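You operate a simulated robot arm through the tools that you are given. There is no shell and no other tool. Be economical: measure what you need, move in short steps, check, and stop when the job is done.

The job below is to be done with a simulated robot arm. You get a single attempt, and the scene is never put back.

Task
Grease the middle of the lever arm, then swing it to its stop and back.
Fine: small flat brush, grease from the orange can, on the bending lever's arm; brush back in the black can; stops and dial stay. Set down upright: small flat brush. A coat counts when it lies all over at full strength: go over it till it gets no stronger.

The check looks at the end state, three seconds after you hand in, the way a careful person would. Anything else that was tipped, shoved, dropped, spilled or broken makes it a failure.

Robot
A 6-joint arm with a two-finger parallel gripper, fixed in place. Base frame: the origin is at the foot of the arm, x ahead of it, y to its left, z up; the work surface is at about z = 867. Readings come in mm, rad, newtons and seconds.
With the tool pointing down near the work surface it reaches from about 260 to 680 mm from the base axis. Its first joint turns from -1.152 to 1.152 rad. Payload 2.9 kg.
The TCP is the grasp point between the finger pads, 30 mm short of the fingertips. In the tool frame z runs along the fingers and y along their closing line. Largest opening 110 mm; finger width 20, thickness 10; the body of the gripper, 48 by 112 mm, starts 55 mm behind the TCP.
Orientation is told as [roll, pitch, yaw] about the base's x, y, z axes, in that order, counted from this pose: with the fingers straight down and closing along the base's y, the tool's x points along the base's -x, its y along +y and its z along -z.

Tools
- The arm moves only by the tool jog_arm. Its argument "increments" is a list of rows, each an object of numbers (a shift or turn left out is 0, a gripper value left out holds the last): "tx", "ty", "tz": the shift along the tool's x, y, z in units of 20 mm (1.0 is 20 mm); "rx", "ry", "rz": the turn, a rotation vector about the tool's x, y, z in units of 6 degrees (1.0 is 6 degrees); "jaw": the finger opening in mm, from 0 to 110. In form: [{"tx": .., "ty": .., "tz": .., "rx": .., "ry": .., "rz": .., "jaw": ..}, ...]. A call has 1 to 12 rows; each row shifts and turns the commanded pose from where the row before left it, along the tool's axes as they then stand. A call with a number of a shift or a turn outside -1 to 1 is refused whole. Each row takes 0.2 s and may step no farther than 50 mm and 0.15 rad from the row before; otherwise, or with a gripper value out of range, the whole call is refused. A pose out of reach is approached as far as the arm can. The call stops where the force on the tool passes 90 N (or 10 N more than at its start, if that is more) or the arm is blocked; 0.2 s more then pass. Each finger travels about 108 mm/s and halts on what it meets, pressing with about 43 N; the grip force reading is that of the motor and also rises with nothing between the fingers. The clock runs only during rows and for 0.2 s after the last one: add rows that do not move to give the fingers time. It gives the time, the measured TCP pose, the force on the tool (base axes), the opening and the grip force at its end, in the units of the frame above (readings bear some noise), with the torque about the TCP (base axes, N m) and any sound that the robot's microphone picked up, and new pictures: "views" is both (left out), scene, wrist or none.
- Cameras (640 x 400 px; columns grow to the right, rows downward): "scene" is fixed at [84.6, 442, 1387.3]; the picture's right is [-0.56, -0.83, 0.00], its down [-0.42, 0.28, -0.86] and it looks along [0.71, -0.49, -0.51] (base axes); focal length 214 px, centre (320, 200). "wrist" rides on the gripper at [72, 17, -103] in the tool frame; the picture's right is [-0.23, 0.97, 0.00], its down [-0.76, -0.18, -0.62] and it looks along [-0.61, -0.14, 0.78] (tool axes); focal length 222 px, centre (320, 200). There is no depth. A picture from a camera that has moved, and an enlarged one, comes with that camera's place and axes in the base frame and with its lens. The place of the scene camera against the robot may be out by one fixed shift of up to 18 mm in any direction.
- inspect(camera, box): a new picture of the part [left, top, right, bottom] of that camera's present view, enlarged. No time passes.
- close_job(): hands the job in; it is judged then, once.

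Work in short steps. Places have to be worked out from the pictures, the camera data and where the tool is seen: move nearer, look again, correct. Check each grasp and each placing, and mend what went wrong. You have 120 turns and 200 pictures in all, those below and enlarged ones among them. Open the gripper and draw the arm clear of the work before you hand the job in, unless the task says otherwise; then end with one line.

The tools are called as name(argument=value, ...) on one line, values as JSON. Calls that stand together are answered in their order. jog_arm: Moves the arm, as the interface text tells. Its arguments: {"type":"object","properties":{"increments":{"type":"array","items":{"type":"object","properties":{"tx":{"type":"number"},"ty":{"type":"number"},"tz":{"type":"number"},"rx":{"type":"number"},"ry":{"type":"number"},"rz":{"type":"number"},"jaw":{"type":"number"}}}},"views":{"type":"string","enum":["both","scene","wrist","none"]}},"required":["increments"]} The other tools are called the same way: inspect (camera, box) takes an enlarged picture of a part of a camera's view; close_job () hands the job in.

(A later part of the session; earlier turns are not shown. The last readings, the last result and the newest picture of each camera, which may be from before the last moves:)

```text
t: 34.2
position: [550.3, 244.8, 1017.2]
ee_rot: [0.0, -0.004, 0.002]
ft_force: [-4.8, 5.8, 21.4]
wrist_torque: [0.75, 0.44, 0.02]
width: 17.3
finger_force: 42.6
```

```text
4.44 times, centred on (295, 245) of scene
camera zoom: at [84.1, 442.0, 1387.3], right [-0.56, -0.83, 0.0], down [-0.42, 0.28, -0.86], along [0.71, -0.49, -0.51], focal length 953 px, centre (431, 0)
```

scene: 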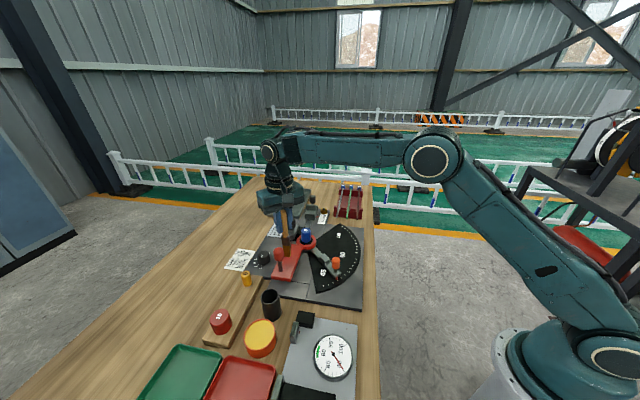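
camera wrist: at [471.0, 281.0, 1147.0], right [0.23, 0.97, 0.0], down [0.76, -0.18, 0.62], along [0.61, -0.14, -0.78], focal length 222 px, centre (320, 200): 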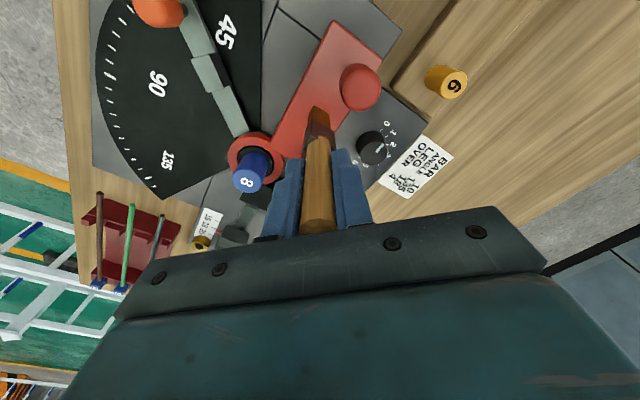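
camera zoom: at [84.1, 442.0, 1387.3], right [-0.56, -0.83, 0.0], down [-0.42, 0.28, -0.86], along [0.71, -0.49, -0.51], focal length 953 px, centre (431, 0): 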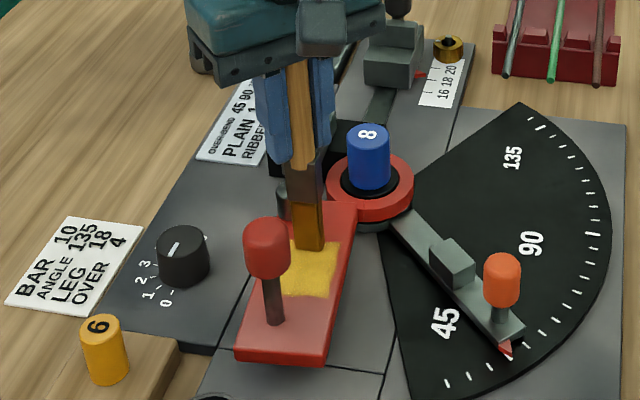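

Getting stronger. More passes: left lane, then right lane again.

jog_arm(increments=[{"tz": -0.4}, {"tx": 0.3, "ty": -0.65}, {"tz": 0.4}, {"tx": 0.93, "ty": 0.755}, {"tx": 0.93, "ty": 0.755}, {"tx": -0.93, "ty": -0.755}, {"tx": -0.93, "ty": -0.755}, {"tx": 0.93, "ty": 0.755}, {"tx": 0.93, "ty": 0.755}, {"tx": -0.93, "ty": -0.755}, {"tx": -0.93, "ty": -0.755}], views="none")

jog_arm(increments=[{"tz": -0.4}, {"tx": -0.45, "ty": 0.55}, {"tx": -0.45, "ty": 0.55}, {"tz": 0.4}, {"tx": 0.9, "ty": 0.73}, {"tx": 0.9, "ty": 0.73}, {"tx": -0.9, "ty": -0.73}, {"tx": -0.9, "ty": -0.73}, {"tx": 0.9, "ty": 0.73}, {"tx": 0.9, "ty": 0.73}, {"tx": -0.9, "ty": -0.73}, {"tx": -0.9, "ty": -0.73}], views="none")

inspect(camera="wrist", box=[230, 0, 400, 160])

```text
t: 36.6
position: [545.2, 232.7, 1018.8]
ee_rot: [0.001, -0.004, 0.0]
ft_force: [-6.1, 6.3, 27.4]
wrist_torque: [0.81, 0.62, -0.01]
width: 17.2
finger_force: 42.5
```

```text
t: 39.2
position: [562.5, 252.7, 1017.1]
ee_rot: [0.0, -0.002, -0.001]
ft_force: [-1.2, 2.2, 9.4]
wrist_torque: [0.34, 0.12, 0.02]
width: 16.9
finger_force: 43.1
```

```text
2.50 times, centred on (315, 80) of wrist
camera zoom: at [491.0, 269.0, 1120.4], right [0.23, 0.97, 0.0], down [0.76, -0.18, 0.63], along [0.61, -0.14, -0.78], focal length 555 px, centre (332, 500)
```

zoom: 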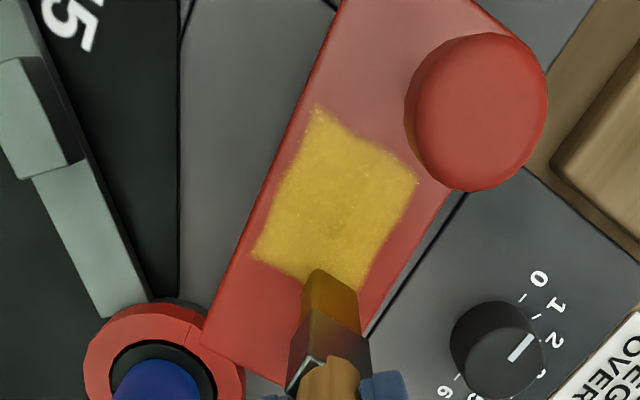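

Centre is uniform; edges still grainy. I reload the brush and repeat: lift off and carry back to the orange can by the inward route.

jog_arm(increments=[{"tz": -1}, {"tx": 1, "tz": -0.5}, {"tx": 1, "tz": -0.5}, {"tx": 1, "tz": -0.5}, {"tx": 1, "tz": -0.5}, {"tx": 1, "tz": -0.5}, {"tx": 1, "tz": -0.5}, {}], views="none")

jog_arm(increments=[{"tx": 0.35, "ty": 1}, {"tx": 0.35, "ty": 1}, {"tx": 0.35, "ty": 1}, {"tx": 0.35, "ty": 1}, {"tx": 0.35, "ty": 1}, {"tx": 0.35, "ty": 1}, {"tx": 0.35, "ty": 1}, {"tx": 0.35, "ty": 1}, {}])

inspect(camera="scene", box=[240, 200, 340, 300])

```text
t: 41.0
position: [442.1, 253.3, 1097.6]
ee_rot: [0.0, 0.001, 0.001]
ft_force: [-0.2, -0.1, -1.3]
wrist_torque: [0.0, 0.03, 0.02]
width: 17.1
finger_force: 43.2
```

```text
t: 43.0
position: [387.8, 411.2, 1097.5]
ee_rot: [0.0, -0.002, 0.0]
ft_force: [-0.4, -0.3, -0.6]
wrist_torque: [0.01, -0.02, 0.02]
width: 17.2
finger_force: 42.7
camera wrist: at [316.6, 429.2, 1200.0], right [0.23, 0.97, 0.0], down [0.76, -0.18, 0.62], along [0.61, -0.14, -0.78], focal length 222 px, centre (320, 200)
```

scene: 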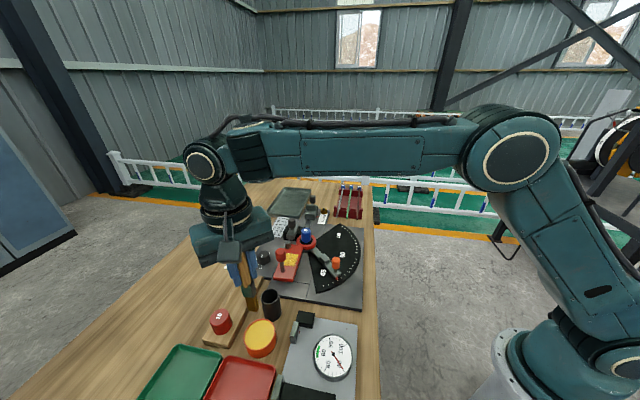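
wrist: 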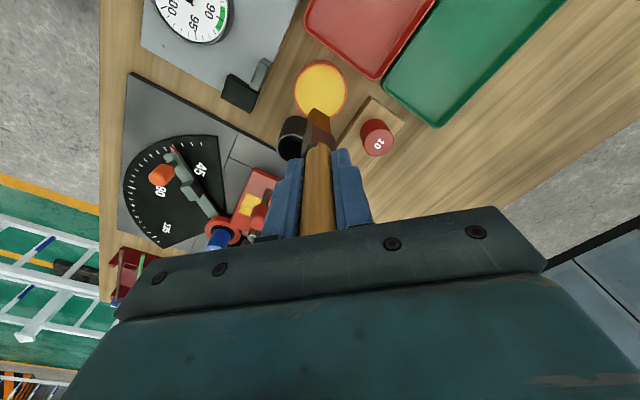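

```text
4.00 times, centred on (290, 250) of scene
camera zoom: at [84.5, 442.0, 1387.3], right [-0.56, -0.83, 0.0], down [-0.42, 0.28, -0.86], along [0.71, -0.49, -0.51], focal length 858 px, centre (440, 0)
```

zoom: 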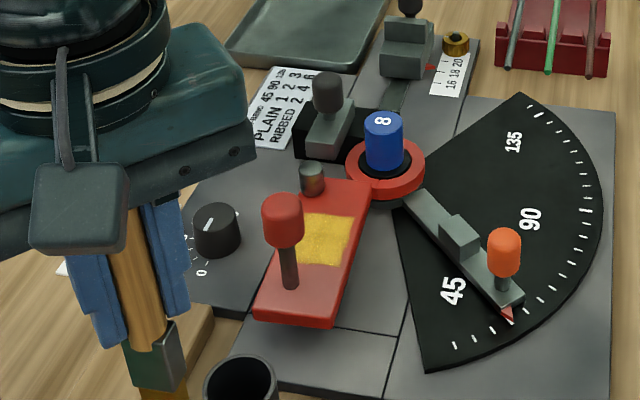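

Coat looks nearly full. Dip again and come back up.

jog_arm(increments=[{"tx": 0.29, "ty": 0.2, "tz": 1}, {"tz": 1}, {"tz": 1}, {"tz": 0.8}, {"tz": 0.25}, {}, {"tz": -0.25}, {"tz": -0.8}, {"tz": -1}, {"tz": -1}, {"tz": -1}, {}], views="none")

inspect(camera="scene", box=[220, 260, 320, 360])

```text
t: 45.6
position: [380.4, 415.1, 1098.3]
ee_rot: [0.001, -0.002, 0.0]
ft_force: [-0.6, 0.1, -1.1]
wrist_torque: [-0.01, 0.02, 0.0]
width: 17.3
finger_force: 43.2
```

```text
4.00 times, centred on (270, 310) of scene
camera zoom: at [84.6, 442.0, 1387.3], right [-0.56, -0.83, 0.0], down [-0.42, 0.28, -0.86], along [0.71, -0.49, -0.51], focal length 858 px, centre (520, -240)
```

zoom: 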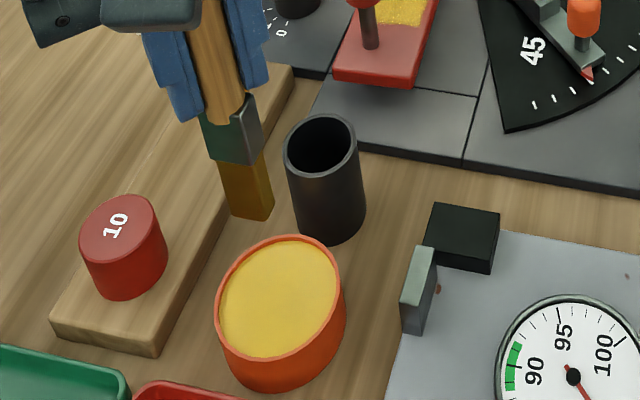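

I can't confirm contact from that; dip once more reading the force at the bottom.

jog_arm(increments=[{"tz": 1}, {"tz": 1}, {"tz": 1}, {"tz": 0.8}, {"tz": 0.35}, {}], views="none")

jog_arm(increments=[{"tz": -0.5}, {"tz": -0.8}, {"tz": -1}, {"tz": -1}, {"tz": -0.8}, {"tx": -0.37, "ty": -1}, {"tx": -0.37, "ty": -1}, {"tx": -0.37, "ty": -1}, {"tx": -0.37, "ty": -1}, {"tx": -0.37, "ty": -1}, {"tx": -0.37, "ty": -1}, {"tx": -0.37, "ty": -1}], views="none")

```text
t: 47.0
position: [381.5, 417.1, 1013.8]
ee_rot: [0.0, -0.004, 0.002]
ft_force: [0.1, 0.0, -0.9]
wrist_torque: [0.01, 0.0, 0.02]
width: 16.9
finger_force: 42.4
```

```text
t: 49.6
position: [433.7, 277.8, 1097.7]
ee_rot: [0.0, -0.002, 0.002]
ft_force: [0.7, 0.4, -0.9]
wrist_torque: [0.0, 0.0, 0.01]
width: 17.1
finger_force: 43.4
```

No contact at 1013.8: the brush must have slid up a few mm in the grip. I go back and dip deeper, watching force.

jog_arm(increments=[{"tx": 0.37, "ty": 1}, {"tx": 0.37, "ty": 1}, {"tx": 0.37, "ty": 1}, {"tx": 0.37, "ty": 1}, {"tx": 0.37, "ty": 1}, {"tx": 0.37, "ty": 1}, {"tx": 0.37, "ty": 0.95}, {"tz": 1}, {"tz": 1}, {"tz": 1}, {"tz": 1}, {"tz": 0.2}], views="none")

jog_arm(increments=[{"tz": 0.1}, {"tz": 0.1}, {}], views="wrist")

inspect(camera="scene", box=[220, 280, 320, 380])

```text
t: 52.2
position: [382.1, 414.3, 1010.8]
ee_rot: [0.0, -0.002, 0.0]
ft_force: [-0.1, 0.0, -0.9]
wrist_torque: [-0.02, 0.01, 0.01]
width: 17.4
finger_force: 43.1
```

```text
t: 53.0
position: [382.7, 416.1, 1008.0]
ee_rot: [0.0, 0.0, 0.0]
ft_force: [0.6, -0.5, -1.4]
wrist_torque: [0.03, 0.01, 0.04]
width: 17.5
finger_force: 42.7
camera wrist: at [311.2, 432.0, 1111.0], right [0.23, 0.97, 0.0], down [0.76, -0.18, 0.62], along [0.61, -0.14, -0.78], focal length 222 px, centre (320, 200)
```

wrist: 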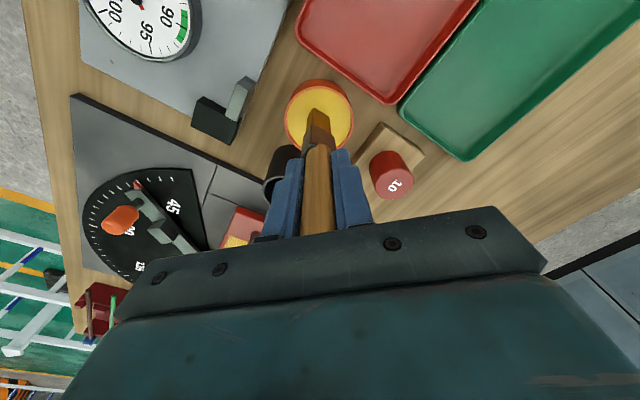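

```text
4.00 times, centred on (270, 330) of scene
camera zoom: at [84.6, 442.0, 1387.3], right [-0.56, -0.83, 0.0], down [-0.42, 0.28, -0.86], along [0.71, -0.49, -0.51], focal length 858 px, centre (520, -320)
```

zoom: 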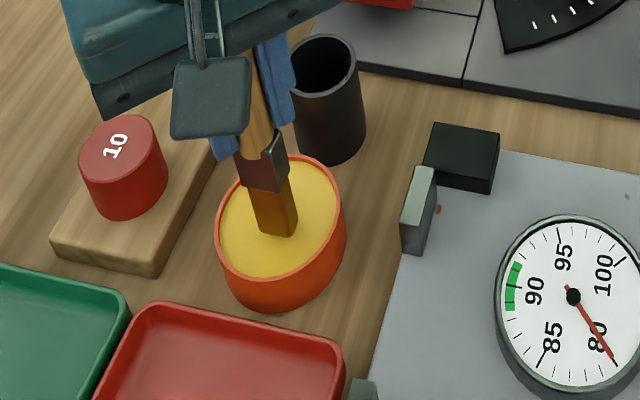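

Very near the surface; continue down in 2 mm steps.

jog_arm(increments=[{"tz": 0.1}, {"tz": 0.1}, {}], views="none")

jog_arm(increments=[{"tz": 0.1}, {"tz": 0.1}, {}], views="none")

inspect(camera="scene", box=[220, 280, 320, 380])

```text
t: 53.8
position: [383.0, 415.9, 1004.3]
ee_rot: [0.0, 0.0, -0.001]
ft_force: [-0.6, 0.0, -1.8]
wrist_torque: [0.0, 0.0, 0.0]
width: 17.2
finger_force: 43.4
```

```text
t: 54.6
position: [380.3, 415.8, 1004.7]
ee_rot: [0.004, -0.005, 0.001]
ft_force: [-2.6, -4.1, 33.3]
wrist_torque: [-0.36, 0.2, 0.02]
width: 17.1
finger_force: 42.9
```

```text
4.00 times, centred on (270, 330) of scene
camera zoom: at [84.1, 441.5, 1387.5], right [-0.56, -0.83, 0.0], down [-0.42, 0.28, -0.86], along [0.71, -0.49, -0.51], focal length 858 px, centre (520, -320)
```

zoom: 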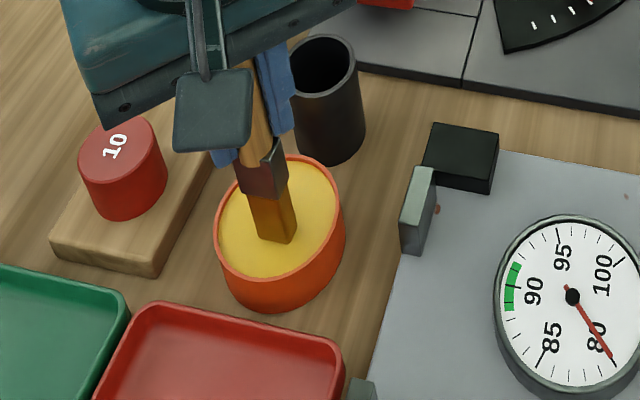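

Loaded (33 N at 1004.5 — brush slid ~13 mm up the grip earlier, harmless). Back to the lever via the inward route.

jog_arm(increments=[{"tz": -0.5}, {"tz": -1}, {"tz": -1}, {"tz": -1}, {"tx": -0.36, "ty": -0.96, "tz": -0.5}, {"tx": -0.36, "ty": -0.96, "tz": -0.5}, {"tx": -0.36, "ty": -0.96}, {"tx": -0.36, "ty": -0.96}, {"tx": -0.36, "ty": -0.96}, {"tx": -0.36, "ty": -0.96}, {"tx": -0.36, "ty": -0.96}, {"tx": -0.36, "ty": -0.96}], views="none")

jog_arm(increments=[{"tx": -0.8, "tz": 0.5}, {"tx": -0.8, "tz": 0.5}, {"tx": -0.8, "tz": 0.5}, {"tx": -0.8, "tz": 0.3}, {"tx": -0.8, "tz": 0.3}, {}], views="both")

inspect(camera="wrist", box=[230, 0, 400, 160])

```text
t: 57.2
position: [439.9, 260.4, 1088.8]
ee_rot: [0.0, -0.002, 0.0]
ft_force: [-0.4, 0.2, -1.8]
wrist_torque: [-0.01, -0.01, -0.03]
width: 17.1
finger_force: 42.2
```

```text
t: 58.6
position: [519.6, 263.6, 1047.3]
ee_rot: [0.0, 0.002, -0.001]
ft_force: [0.2, 0.3, -0.4]
wrist_torque: [0.0, -0.02, 0.06]
width: 17.4
finger_force: 42.8
camera wrist: at [447.7, 280.1, 1149.9], right [0.23, 0.97, 0.0], down [0.76, -0.18, 0.62], along [0.61, -0.14, -0.78], focal length 222 px, centre (320, 200)
```

scene: 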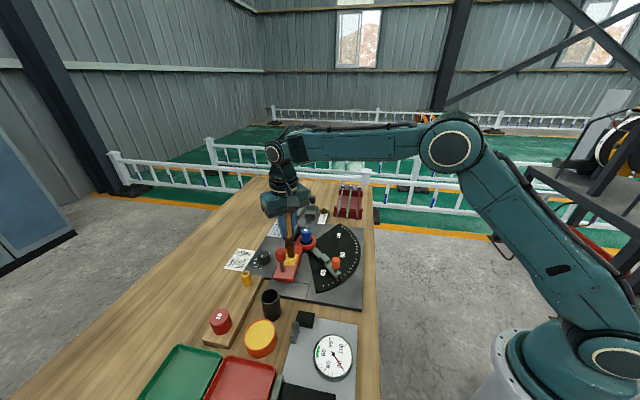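
wrist: 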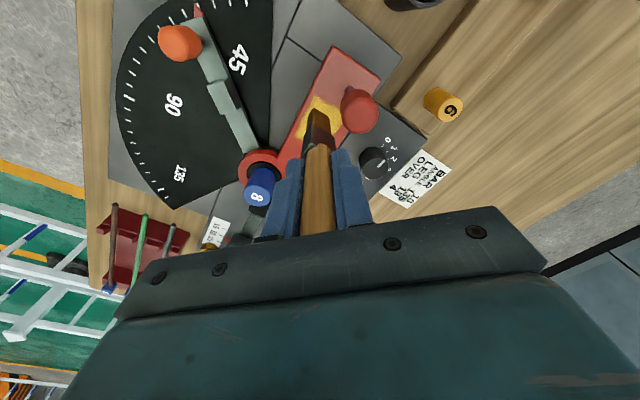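

```text
2.50 times, centred on (315, 80) of wrist
camera zoom: at [447.7, 280.1, 1149.9], right [0.23, 0.97, 0.0], down [0.76, -0.18, 0.62], along [0.61, -0.14, -0.78], focal length 555 px, centre (332, 500)
```

zoom: 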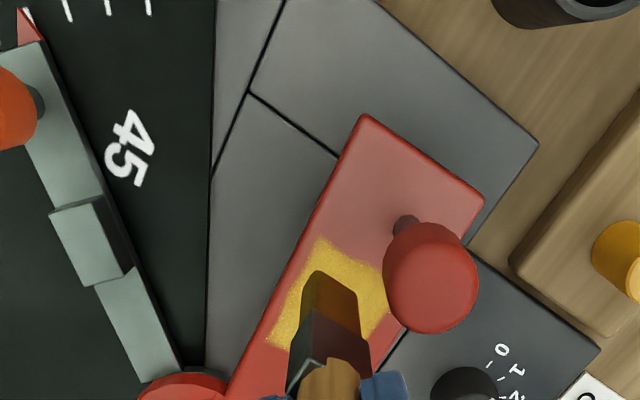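

Tip is over the left lane of the patch. Descend to light contact (≈1016) and stroke.

jog_arm(increments=[{"tx": 0.19, "ty": 0.1, "tz": 0.9}, {"tz": 0.65}, {"tx": -0.855, "ty": -0.767}, {"tx": -0.855, "ty": -0.767}, {"tx": 0.855, "ty": 0.767}, {"tx": 0.855, "ty": 0.767}, {"tx": -0.855, "ty": -0.767}, {"tx": -0.855, "ty": -0.767}, {"tx": 0.855, "ty": 0.767}, {"tx": 0.855, "ty": 0.767}, {}], views="none")

inspect(camera="scene", box=[250, 200, 340, 290])

```text
t: 61.0
position: [514.9, 263.8, 1017.2]
ee_rot: [-0.003, 0.0, -0.003]
ft_force: [2.6, -2.8, 6.2]
wrist_torque: [-0.27, -0.27, -0.04]
width: 17.2
finger_force: 42.9
```

```text
4.44 times, centred on (295, 245) of scene
camera zoom: at [84.5, 441.9, 1387.3], right [-0.56, -0.83, 0.0], down [-0.42, 0.28, -0.86], along [0.71, -0.49, -0.51], focal length 953 px, centre (431, 0)
```

zoom: 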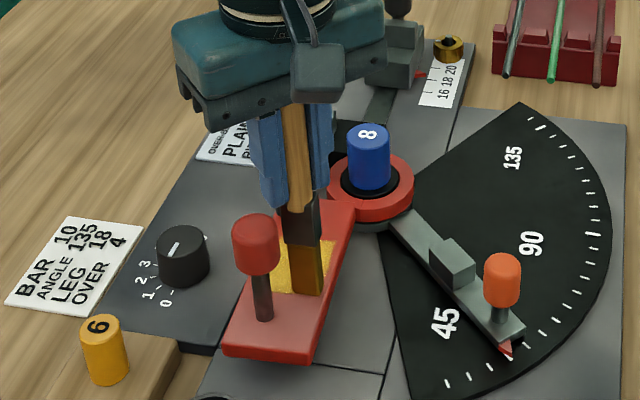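

Light contact (6 N). Now middle and right lanes, with a little more pressure.

jog_arm(increments=[{"tz": -0.4}, {"tx": -0.4, "ty": 0.45}, {"tz": 0.45}, {"tx": -0.855, "ty": -0.767}, {"tx": -0.855, "ty": -0.767}, {"tx": 0.855, "ty": 0.767}, {"tx": 0.855, "ty": 0.767}, {"tx": -0.855, "ty": -0.767}, {"tx": -0.855, "ty": -0.767}, {"tx": 0.855, "ty": 0.767}, {"tx": 0.855, "ty": 0.767}], views="none")

jog_arm(increments=[{"tz": -0.4}, {"tx": -0.4, "ty": 0.45}, {"tz": 0.4}, {"tx": -0.855, "ty": -0.767}, {"tx": -0.855, "ty": -0.767}, {"tx": 0.855, "ty": 0.767}, {"tx": 0.855, "ty": 0.767}, {"tx": -0.855, "ty": -0.767}, {"tx": -0.855, "ty": -0.767}, {"tx": 0.855, "ty": 0.767}, {"tx": -0.855, "ty": -0.767}, {}], views="none")

inspect(camera="wrist", box=[230, 0, 400, 160])

inspect(camera="scene", box=[250, 200, 340, 290])

```text
t: 63.4
position: [521.4, 273.3, 1016.8]
ee_rot: [-0.002, 0.0, 0.0]
ft_force: [-0.7, -0.4, -0.8]
wrist_torque: [0.01, 0.02, 0.0]
width: 17.1
finger_force: 43.0
```

```text
t: 66.0
position: [565.4, 250.8, 1016.8]
ee_rot: [-0.002, -0.004, 0.002]
ft_force: [-6.2, 5.8, 24.0]
wrist_torque: [0.73, 0.65, 0.03]
width: 17.2
finger_force: 42.8
```

```text
2.50 times, centred on (315, 80) of wrist
camera zoom: at [493.7, 267.7, 1120.0], right [0.22, 0.97, 0.0], down [0.76, -0.18, 0.63], along [0.61, -0.14, -0.78], focal length 555 px, centre (332, 500)
```

zoom: 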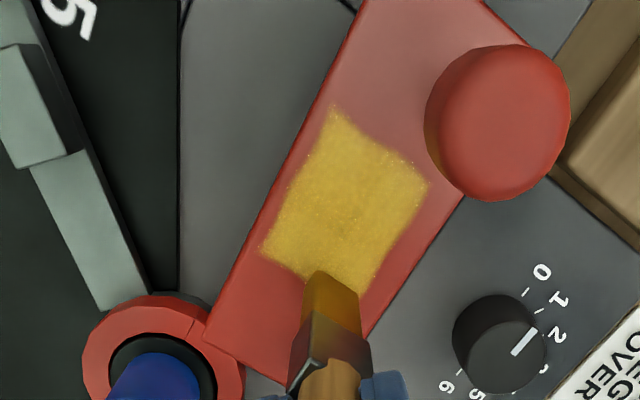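

```text
4.44 times, centred on (295, 245) of scene
camera zoom: at [83.9, 442.0, 1387.3], right [-0.56, -0.83, 0.0], down [-0.42, 0.28, -0.86], along [0.71, -0.49, -0.51], focal length 953 px, centre (431, 0)
```

zoom: 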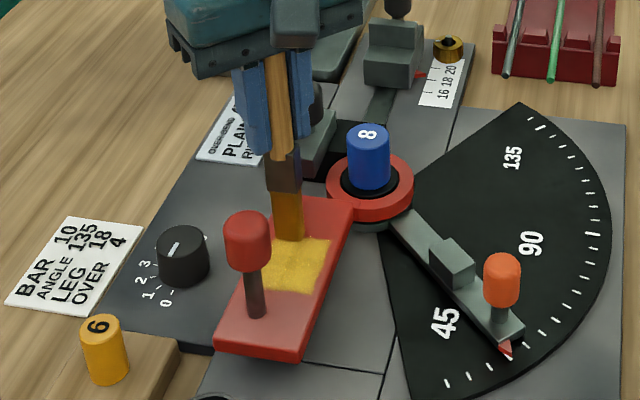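

Nearly saturated, but some strokes lost contact at the outer end. One more round with downward compensation toward the outer end.

jog_arm(increments=[{"tx": 0.88, "ty": 0.79, "tz": 0.06}, {"tx": 0.88, "ty": 0.79, "tz": 0.08}, {"tx": -0.88, "ty": -0.79, "tz": -0.08}, {"tx": -0.88, "ty": -0.79, "tz": -0.06}, {"tz": -0.4}, {"tx": 0.4, "ty": -0.45}, {"tz": 0.4}, {"tx": 0.88, "ty": 0.79, "tz": 0.06}, {"tx": 0.88, "ty": 0.79, "tz": 0.08}, {"tx": -0.88, "ty": -0.79, "tz": -0.08}, {"tx": -0.88, "ty": -0.79, "tz": -0.06}], views="none")

jog_arm(increments=[{"tz": -0.4}, {"tx": 0.4, "ty": -0.45}, {"tz": 0.4}, {"tx": 0.88, "ty": 0.79, "tz": 0.06}, {"tx": 0.88, "ty": 0.79, "tz": 0.08}, {"tx": -0.88, "ty": -0.79, "tz": -0.08}, {"tx": -0.88, "ty": -0.79, "tz": -0.06}, {"tx": 0.88, "ty": 0.79, "tz": 0.06}, {"tx": 0.88, "ty": 0.79, "tz": 0.08}, {}], views="none")

inspect(camera="scene", box=[260, 220, 320, 290])

```text
t: 68.4
position: [556.8, 241.1, 1016.2]
ee_rot: [0.001, 0.001, -0.001]
ft_force: [-2.0, 4.0, 9.9]
wrist_torque: [0.43, 0.14, 0.03]
width: 17.0
finger_force: 42.9
```

```text
t: 70.6
position: [515.8, 266.7, 1017.2]
ee_rot: [0.003, -0.008, -0.004]
ft_force: [8.6, -8.5, 28.8]
wrist_torque: [-0.87, -0.91, -0.02]
width: 17.3
finger_force: 42.9
```

```text
5.71 times, centred on (290, 255) of scene
camera zoom: at [84.3, 441.5, 1387.5], right [-0.56, -0.83, 0.0], down [-0.42, 0.28, -0.86], along [0.71, -0.49, -0.51], focal length 1226 px, centre (491, -114)
```

zoom: 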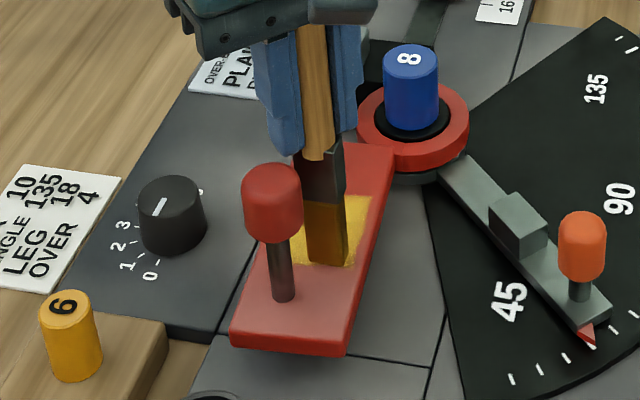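

Lift off and pull inward to look at the whole patch.

jog_arm(increments=[{"tz": -1}, {"tx": 0.9, "tz": -0.7}, {"tx": 0.9, "tz": -0.7}, {"tx": 0.9, "tz": -0.7}, {"tx": 0.9, "tz": -0.6}, {"ty": 0.9}, {"ty": 0.9}, {"ty": 0.9}, {}], views="none")

inspect(camera="scene", box=[260, 220, 320, 290])

inspect(camera="wrist", box=[160, 100, 360, 240])

```text
t: 72.6
position: [440.9, 317.8, 1087.3]
ee_rot: [0.001, -0.002, 0.001]
ft_force: [-0.1, 0.4, -1.1]
wrist_torque: [0.0, 0.02, -0.01]
width: 16.9
finger_force: 43.4
```

```text
5.71 times, centred on (290, 255) of scene
camera zoom: at [84.6, 442.0, 1387.3], right [-0.56, -0.83, 0.0], down [-0.42, 0.28, -0.86], along [0.71, -0.49, -0.51], focal length 1226 px, centre (491, -114)
```

zoom: 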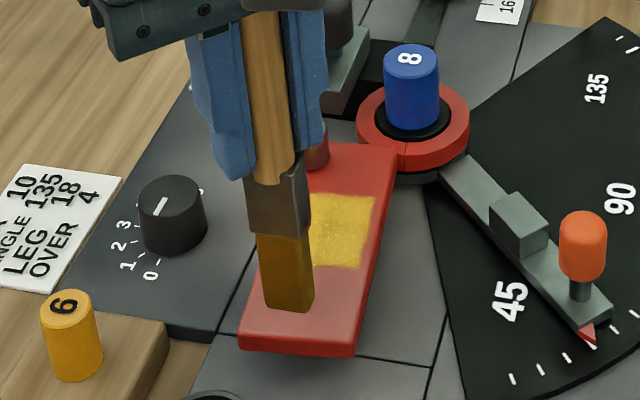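

```text
2.86 times, centred on (260, 170) of wrist
camera zoom: at [370.3, 334.8, 1190.2], right [0.23, 0.97, 0.0], down [0.76, -0.18, 0.62], along [0.61, -0.14, -0.78], focal length 635 px, centre (491, 286)
```

zoom: 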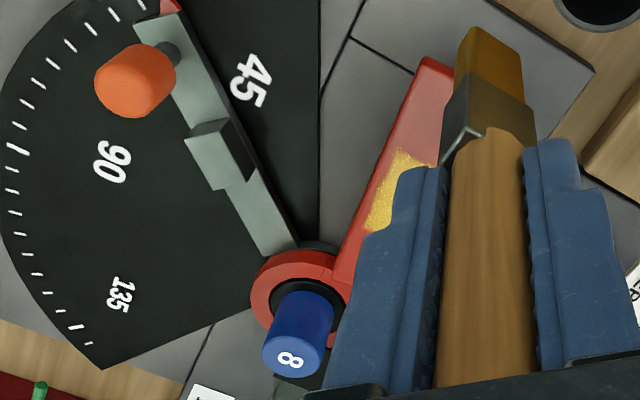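

Move over toward the black can and look at the patch from there.

jog_arm(increments=[{"ty": 0.8}, {"ty": 0.8}, {"ty": 0.8}, {}], views="none")

inspect(camera="scene", box=[270, 235, 315, 275])

inspect(camera="wrist", box=[200, 50, 400, 210])

```text
t: 73.6
position: [440.6, 366.9, 1087.4]
ee_rot: [-0.002, -0.002, -0.001]
ft_force: [0.0, -0.7, -0.4]
wrist_torque: [-0.04, -0.01, 0.03]
width: 17.1
finger_force: 43.2
```

```text
10.00 times, centred on (292, 255) of scene
camera zoom: at [84.6, 442.0, 1387.3], right [-0.56, -0.83, 0.0], down [-0.42, 0.28, -0.86], along [0.71, -0.49, -0.51], focal length 2145 px, centre (595, -350)
```

zoom: 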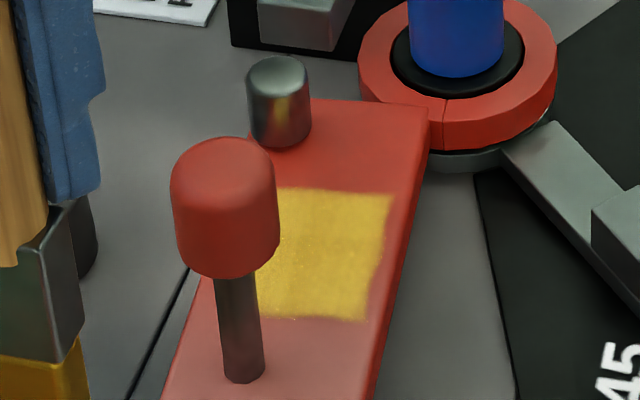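

```text
2.50 times, centred on (300, 130) of wrist
camera zoom: at [369.8, 382.8, 1190.0], right [0.23, 0.97, 0.0], down [0.76, -0.18, 0.62], along [0.61, -0.14, -0.78], focal length 555 px, centre (370, 375)
```

zoom: 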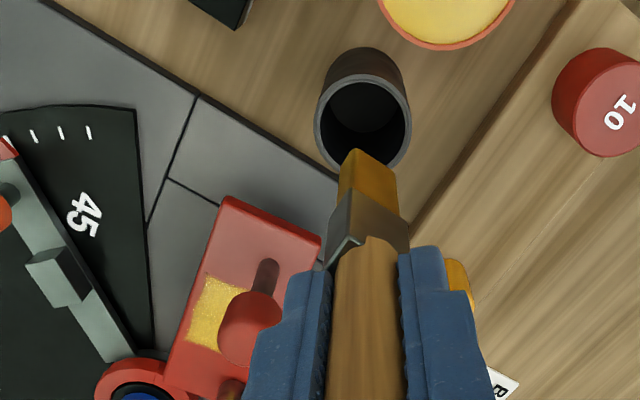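

Looks nearly uniform, slightly grainy at edges. To be sure it is saturated, I make one more full round and compare.

jog_arm(increments=[{"ty": -0.9}, {"ty": -0.9}, {"ty": -0.9}, {"ty": -0.9}, {"ty": -0.9}, {"ty": -0.9}, {"tx": -0.9, "ty": -0.2, "tz": 0.4}, {"tx": -0.9, "ty": -0.2, "tz": 0.4}, {"tx": -0.9, "ty": -0.2, "tz": 0.4}, {"tx": -0.9, "ty": -0.2, "tz": 0.4}, {"tx": -0.8, "ty": -0.2, "tz": 0.4}, {"tx": -0.8, "ty": -0.2, "tz": 0.4}], views="none")

inspect(camera="wrist", box=[230, 0, 400, 160])

```text
t: 76.2
position: [544.2, 235.2, 1041.5]
ee_rot: [0.001, -0.002, -0.001]
ft_force: [-0.2, 0.3, 0.2]
wrist_torque: [-0.01, 0.0, 0.0]
width: 16.9
finger_force: 43.4
```

```text
2.50 times, centred on (315, 80) of wrist
camera zoom: at [472.4, 250.9, 1143.5], right [0.23, 0.97, 0.0], down [0.76, -0.18, 0.62], along [0.61, -0.14, -0.78], focal length 555 px, centre (332, 500)
```

zoom: 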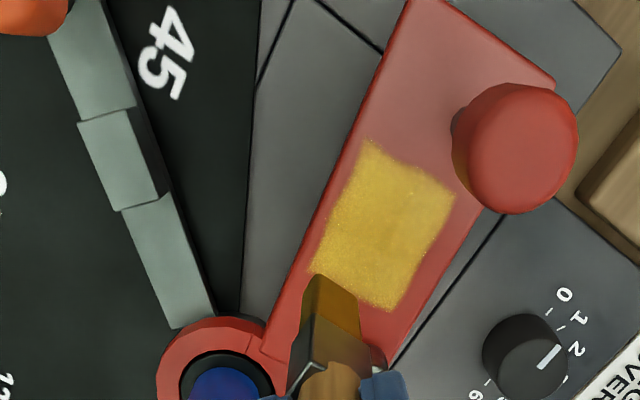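

Clear full view: patch corners ≈(498,259),(521,287),(559,257),(535,228). Do the round: lanes from left to right.

jog_arm(increments=[{"tx": -0.05, "ty": -0.05, "tz": 0.9}, {"tz": 0.3}, {"tx": 0.9, "ty": 0.72, "tz": 0.06}, {"tx": 0.9, "ty": 0.72, "tz": 0.08}, {"tx": -0.9, "ty": -0.72, "tz": -0.08}, {"tx": -0.9, "ty": -0.72, "tz": -0.06}, {"tz": -0.4}, {"tx": -0.25, "ty": 0.31}, {"tz": 0.4}, {"tx": 0.9, "ty": 0.72, "tz": 0.06}, {"tx": 0.9, "ty": 0.72, "tz": 0.08}, {}], views="none")

jog_arm(increments=[{"tx": -0.9, "ty": -0.72, "tz": -0.08}, {"tx": -0.9, "ty": -0.72, "tz": -0.06}, {"tz": -0.4}, {"tx": -0.25, "ty": 0.31}, {"tz": 0.4}, {"tx": 0.9, "ty": 0.72, "tz": 0.06}, {"tx": 0.9, "ty": 0.72, "tz": 0.08}, {"tx": -0.9, "ty": -0.72, "tz": -0.08}, {"tx": -0.9, "ty": -0.72, "tz": -0.06}, {}], views="none")

jog_arm(increments=[{"tz": -0.4}, {"tx": -0.25, "ty": 0.31}, {"tz": 0.4}, {"tx": 0.9, "ty": 0.72, "tz": 0.06}, {"tx": 0.9, "ty": 0.72, "tz": 0.08}, {"tx": -0.9, "ty": -0.72, "tz": -0.08}, {"tx": -0.9, "ty": -0.72, "tz": -0.06}, {"tx": 0.9, "ty": 0.72, "tz": 0.06}, {"tx": 0.9, "ty": 0.72, "tz": 0.08}, {"tx": -0.9, "ty": -0.72, "tz": -0.08}, {"tx": -0.9, "ty": -0.72, "tz": -0.06}, {}], views="none")

inspect(camera="wrist", box=[230, 0, 400, 160])

```text
t: 78.8
position: [518.4, 267.8, 1017.1]
ee_rot: [0.005, -0.006, -0.004]
ft_force: [5.8, -8.9, 32.7]
wrist_torque: [-0.94, -0.72, -0.01]
width: 17.2
finger_force: 43.5
```

```text
t: 81.0
position: [556.6, 247.1, 1016.9]
ee_rot: [0.0, -0.004, 0.003]
ft_force: [-5.8, 6.9, 25.5]
wrist_torque: [0.77, 0.58, 0.03]
width: 17.0
finger_force: 43.3
```

```text
t: 83.6
position: [562.0, 252.7, 1016.1]
ee_rot: [0.002, -0.002, 0.001]
ft_force: [-0.7, 4.9, 13.3]
wrist_torque: [0.57, 0.01, 0.04]
width: 17.1
finger_force: 43.3
```

```text
2.50 times, centred on (315, 80) of wrist
camera zoom: at [490.8, 269.4, 1118.7], right [0.23, 0.97, 0.0], down [0.76, -0.18, 0.62], along [0.61, -0.14, -0.78], focal length 555 px, centre (332, 500)
```

zoom: 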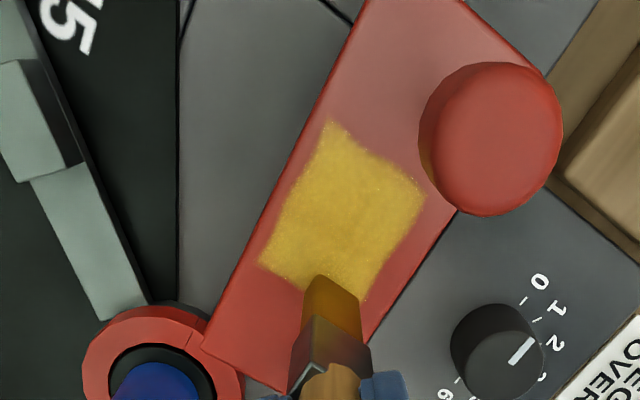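

No visible gain over the previous round: coat is saturated. Carry the brush to above the black can.

jog_arm(increments=[{"tz": -1}, {"tx": 1, "tz": -0.4}, {"tx": 1, "tz": -0.4}, {"tx": 1, "tz": -0.4}, {"tx": 1, "tz": -0.4}, {"tx": 1, "tz": -0.4}, {"tx": 1, "tz": -0.4}, {"ty": 0.9}, {"ty": 0.9}, {"ty": 0.9}], views="none")

jog_arm(increments=[{"ty": 0.95}, {"ty": 0.95}, {"ty": 0.95}, {}], views="none")

inspect(camera="wrist", box=[240, 40, 400, 200])

inspect(camera="scene", box=[230, 220, 330, 330])

```text
t: 85.8
position: [441.6, 306.3, 1083.2]
ee_rot: [-0.002, 0.0, 0.0]
ft_force: [0.0, 0.5, -1.3]
wrist_torque: [-0.02, -0.01, 0.0]
width: 17.1
finger_force: 43.0
```

```text
t: 86.8
position: [441.8, 363.6, 1082.9]
ee_rot: [-0.001, -0.003, -0.002]
ft_force: [0.0, -0.2, -0.5]
wrist_torque: [0.02, 0.0, -0.01]
width: 17.2
finger_force: 42.8
```

```text
2.50 times, centred on (320, 120) of wrist
camera zoom: at [370.8, 380.8, 1185.9], right [0.23, 0.97, 0.0], down [0.76, -0.18, 0.62], along [0.61, -0.14, -0.78], focal length 555 px, centre (320, 400)
```

zoom: 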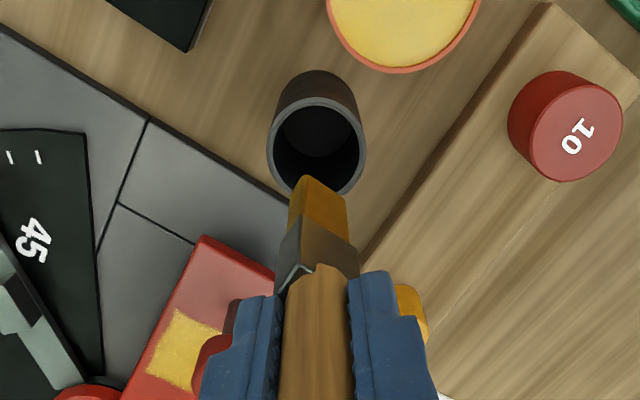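

```text
3.64 times, centred on (280, 275) of scene
camera zoom: at [84.6, 442.0, 1387.3], right [-0.56, -0.83, 0.0], down [-0.42, 0.28, -0.86], along [0.71, -0.49, -0.51], focal length 780 px, centre (466, -73)
```

zoom: 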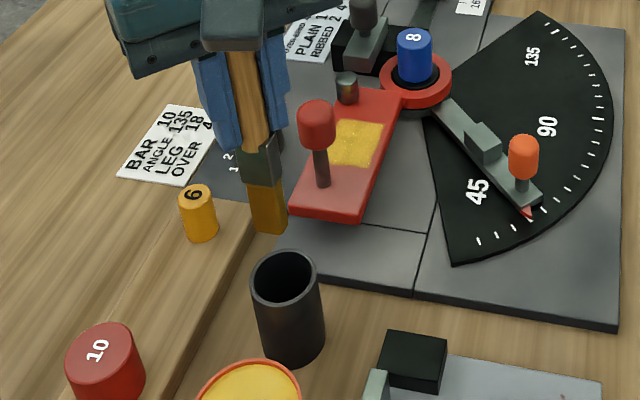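

Tip ≈(437,366), can centre ≈(431,366). Shift 5 mm and lower halfway into the can.

jog_arm(increments=[{"tx": 0.27}, {"tz": 0.9}, {"tz": 0.9}, {"tz": 0.9}, {}], views="none")

inspect(camera="wrist", box=[240, 40, 400, 200])

inspect(camera="scene", box=[230, 240, 330, 340])

```text
t: 88.0
position: [437.7, 364.7, 1030.6]
ee_rot: [0.0, -0.002, -0.001]
ft_force: [-0.2, -0.4, -1.0]
wrist_torque: [-0.02, 0.01, -0.01]
width: 17.0
finger_force: 43.2
```

```text
2.50 times, centred on (320, 120) of wrist
camera zoom: at [366.0, 381.4, 1132.8], right [0.23, 0.97, 0.0], down [0.76, -0.18, 0.62], along [0.61, -0.14, -0.78], focal length 555 px, centre (320, 400)
```

zoom: 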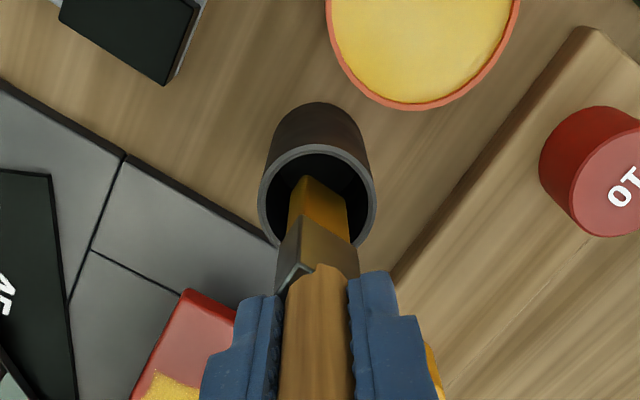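

```text
4.00 times, centred on (280, 290) of scene
camera zoom: at [84.6, 442.0, 1387.3], right [-0.56, -0.83, 0.0], down [-0.42, 0.28, -0.86], along [0.71, -0.49, -0.51], focal length 858 px, centre (480, -160)
```

zoom: 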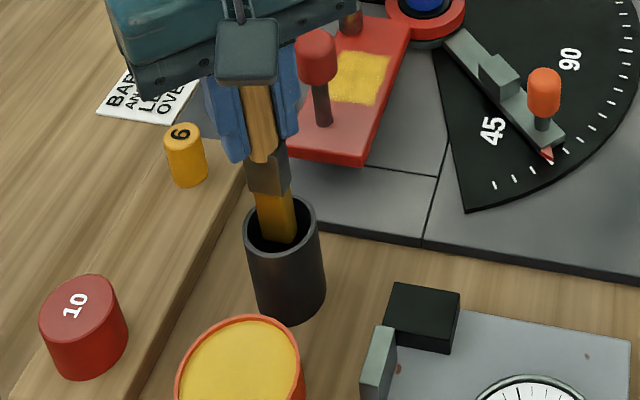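

Tip has entered the can centrally. Continue down gently to near the floor.

jog_arm(increments=[{"tx": 0.05, "tz": 0.9}, {"tz": 0.9}, {"tz": 0.5}, {}], views="none")

jog_arm(increments=[{"tz": 0.15}, {"tz": 0.15}, {}], views="none")

inspect(camera="scene", box=[230, 240, 330, 340])

```text
t: 89.0
position: [437.1, 363.8, 983.9]
ee_rot: [0.0, -0.002, 0.0]
ft_force: [-0.3, 0.7, 0.0]
wrist_torque: [0.02, -0.02, -0.03]
width: 16.9
finger_force: 42.5
```

```text
t: 89.8
position: [436.6, 362.9, 976.7]
ee_rot: [-0.001, 0.002, 0.001]
ft_force: [0.9, 0.1, -0.7]
wrist_torque: [0.01, 0.03, 0.0]
width: 17.0
finger_force: 43.0
```

```text
4.00 times, centred on (280, 290) of scene
camera zoom: at [84.6, 442.0, 1387.3], right [-0.56, -0.83, 0.0], down [-0.42, 0.28, -0.86], along [0.71, -0.49, -0.51], focal length 858 px, centre (480, -160)
```

zoom: 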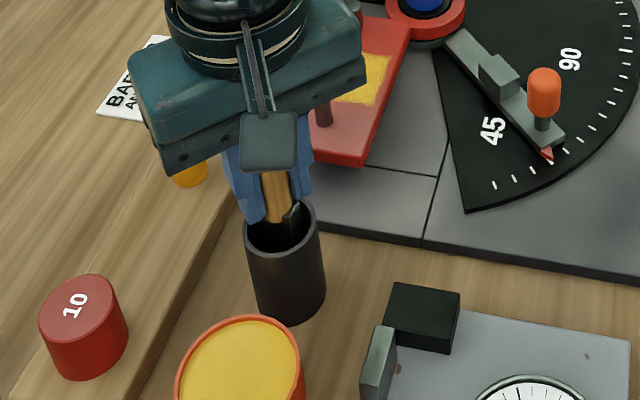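

No contact yet; a few mm more (finger clearance to rim ~12 mm).

jog_arm(increments=[{"tz": 0.12}, {"tz": 0.1}, {}], views="none")

inspect(camera="wrist", box=[260, 60, 380, 200])

```text
t: 90.6
position: [435.8, 364.0, 974.4]
ee_rot: [0.0, -0.004, -0.001]
ft_force: [-0.6, -1.5, 9.5]
wrist_torque: [-0.22, -0.01, -0.01]
width: 17.2
finger_force: 42.8
```

```text
2.86 times, centred on (320, 130) of wrist
camera zoom: at [364.8, 379.7, 1076.6], right [0.23, 0.97, 0.0], down [0.76, -0.18, 0.63], along [0.61, -0.14, -0.78], focal length 635 px, centre (320, 400)
```

zoom: 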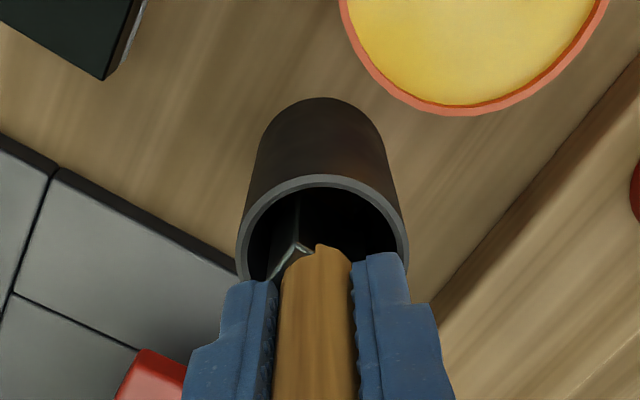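

On the floor (9.5 N). Open slowly, then retreat straight up.

jog_arm(increments=[{"tz": -0.05, "jaw": 24}, {}, {"jaw": 50}, {}, {}], views="none")

jog_arm(increments=[{"tz": -0.8}, {"tz": -1}, {"tz": -1}, {"tz": -1}, {"tz": -1}, {}])

inspect(camera="scene", box=[230, 220, 330, 330])

```text
t: 91.8
position: [435.8, 364.6, 974.6]
ee_rot: [0.002, 0.001, 0.002]
ft_force: [-0.7, 0.8, -0.4]
wrist_torque: [0.01, -0.03, 0.03]
width: 50.0
finger_force: 0.1
```

```text
t: 93.2
position: [435.6, 365.0, 1070.5]
ee_rot: [0.0, -0.003, -0.001]
ft_force: [-0.1, -0.3, -0.4]
wrist_torque: [-0.01, 0.01, -0.01]
width: 49.9
finger_force: 0.1
camera wrist: at [363.8, 380.7, 1174.0], right [0.23, 0.97, 0.0], down [0.76, -0.18, 0.62], along [0.61, -0.14, -0.78], focal length 222 px, centre (320, 200)
```

scene: 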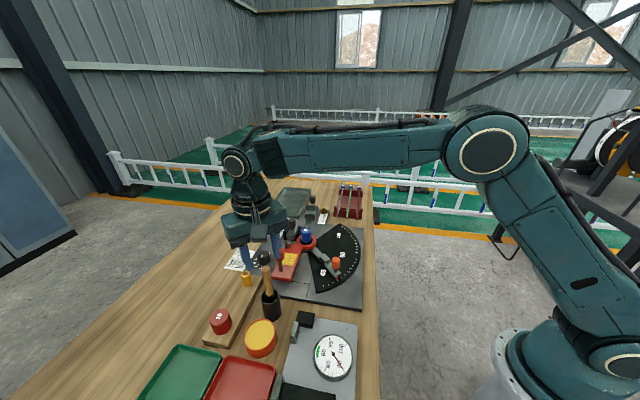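
wrist: 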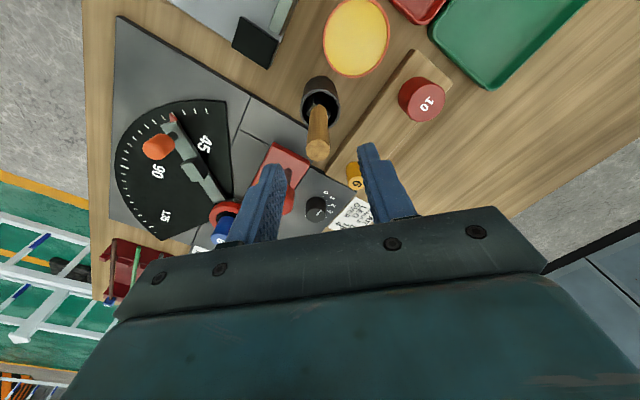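

```text
3.64 times, centred on (280, 275) of scene
camera zoom: at [84.6, 442.0, 1387.3], right [-0.56, -0.83, 0.0], down [-0.42, 0.28, -0.86], along [0.71, -0.49, -0.51], focal length 780 px, centre (466, -73)
```

zoom: 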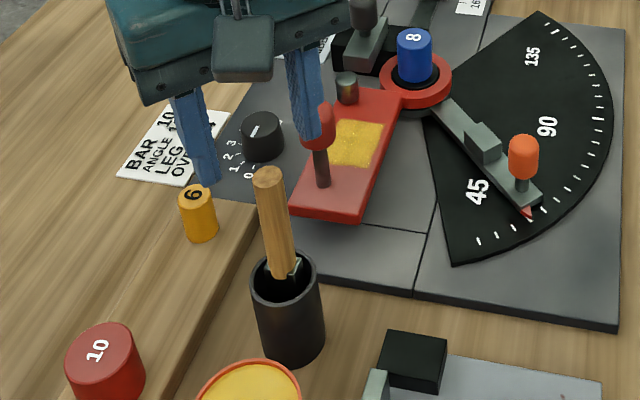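

Brush stands in the black can. Now the swing: I move to a free spot and yaw the gripper ~43° so its closing line follows the swing direction, to cage the red knob.

jog_arm(increments=[{"tx": 0.2, "ty": -0.9, "tz": -0.2}, {"tx": 0.2, "ty": -0.9, "tz": -0.2}, {"tx": 0.2, "ty": -0.9, "tz": -0.2}, {"tx": 0.2, "ty": -0.9, "tz": -0.2}, {"rz": 0.9}, {"rz": 0.9}, {"rz": 0.9}, {"rz": 0.9}, {"rz": 0.9}, {"rz": 0.9}, {"rz": 0.9}, {"rz": 0.85}])

inspect(camera="scene", box=[230, 200, 350, 300])

```text
t: 95.8
position: [421.4, 290.7, 1086.5]
ee_rot: [0.001, -0.003, -0.749]
ft_force: [-0.2, -0.7, -0.2]
wrist_torque: [-0.01, 0.02, 0.0]
width: 50.0
finger_force: 0.0
camera wrist: at [379.7, 352.6, 1189.0], right [0.83, 0.56, 0.0], down [0.43, -0.65, 0.62], along [0.35, -0.52, -0.78], focal length 222 px, centre (320, 200)
```

scene: 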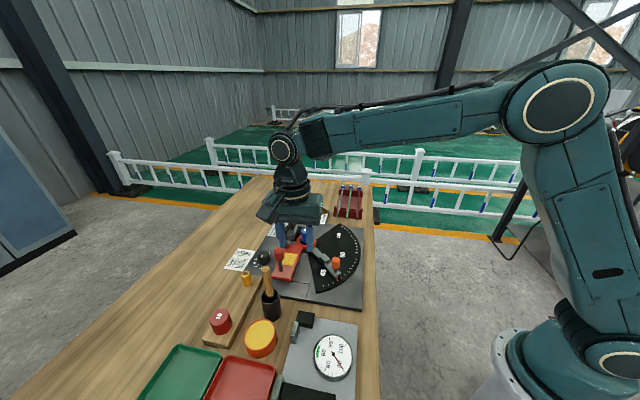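
wrist: 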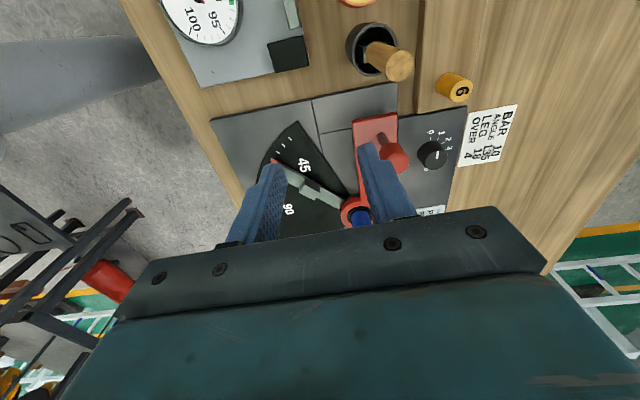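

```text
4.00 times, centred on (290, 250) of scene
camera zoom: at [84.6, 442.0, 1387.3], right [-0.56, -0.83, 0.0], down [-0.42, 0.28, -0.86], along [0.71, -0.49, -0.51], focal length 858 px, centre (440, 0)
```

zoom: 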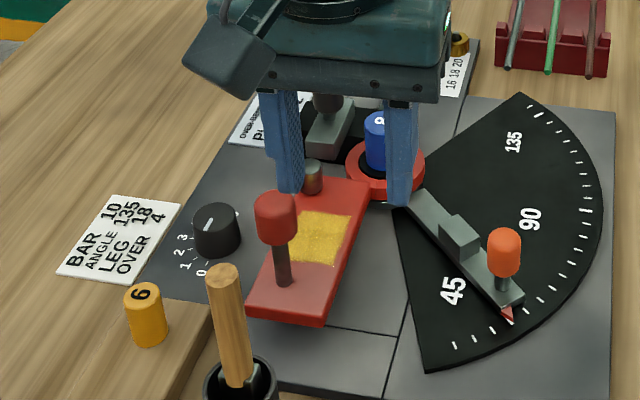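

Yaw works and the wrist camera now sees the lever well; enlarge to measure knob, pivot and stop.

inspect(camera="wrist", box=[240, 90, 440, 230])

```text
2.86 times, centred on (340, 160) of wrist
camera zoom: at [379.7, 352.6, 1189.0], right [0.83, 0.56, 0.0], down [0.43, -0.65, 0.62], along [0.35, -0.52, -0.78], focal length 635 px, centre (263, 314)
```

zoom: 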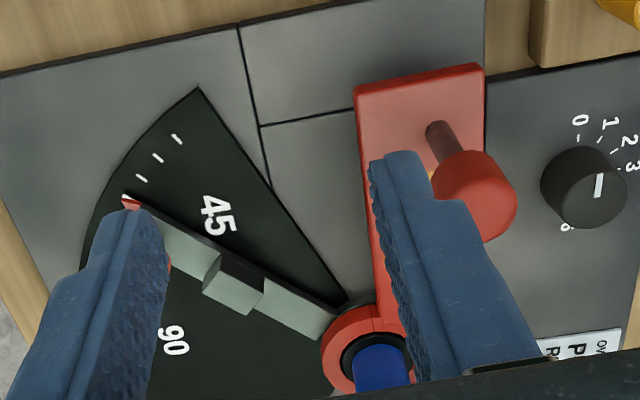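

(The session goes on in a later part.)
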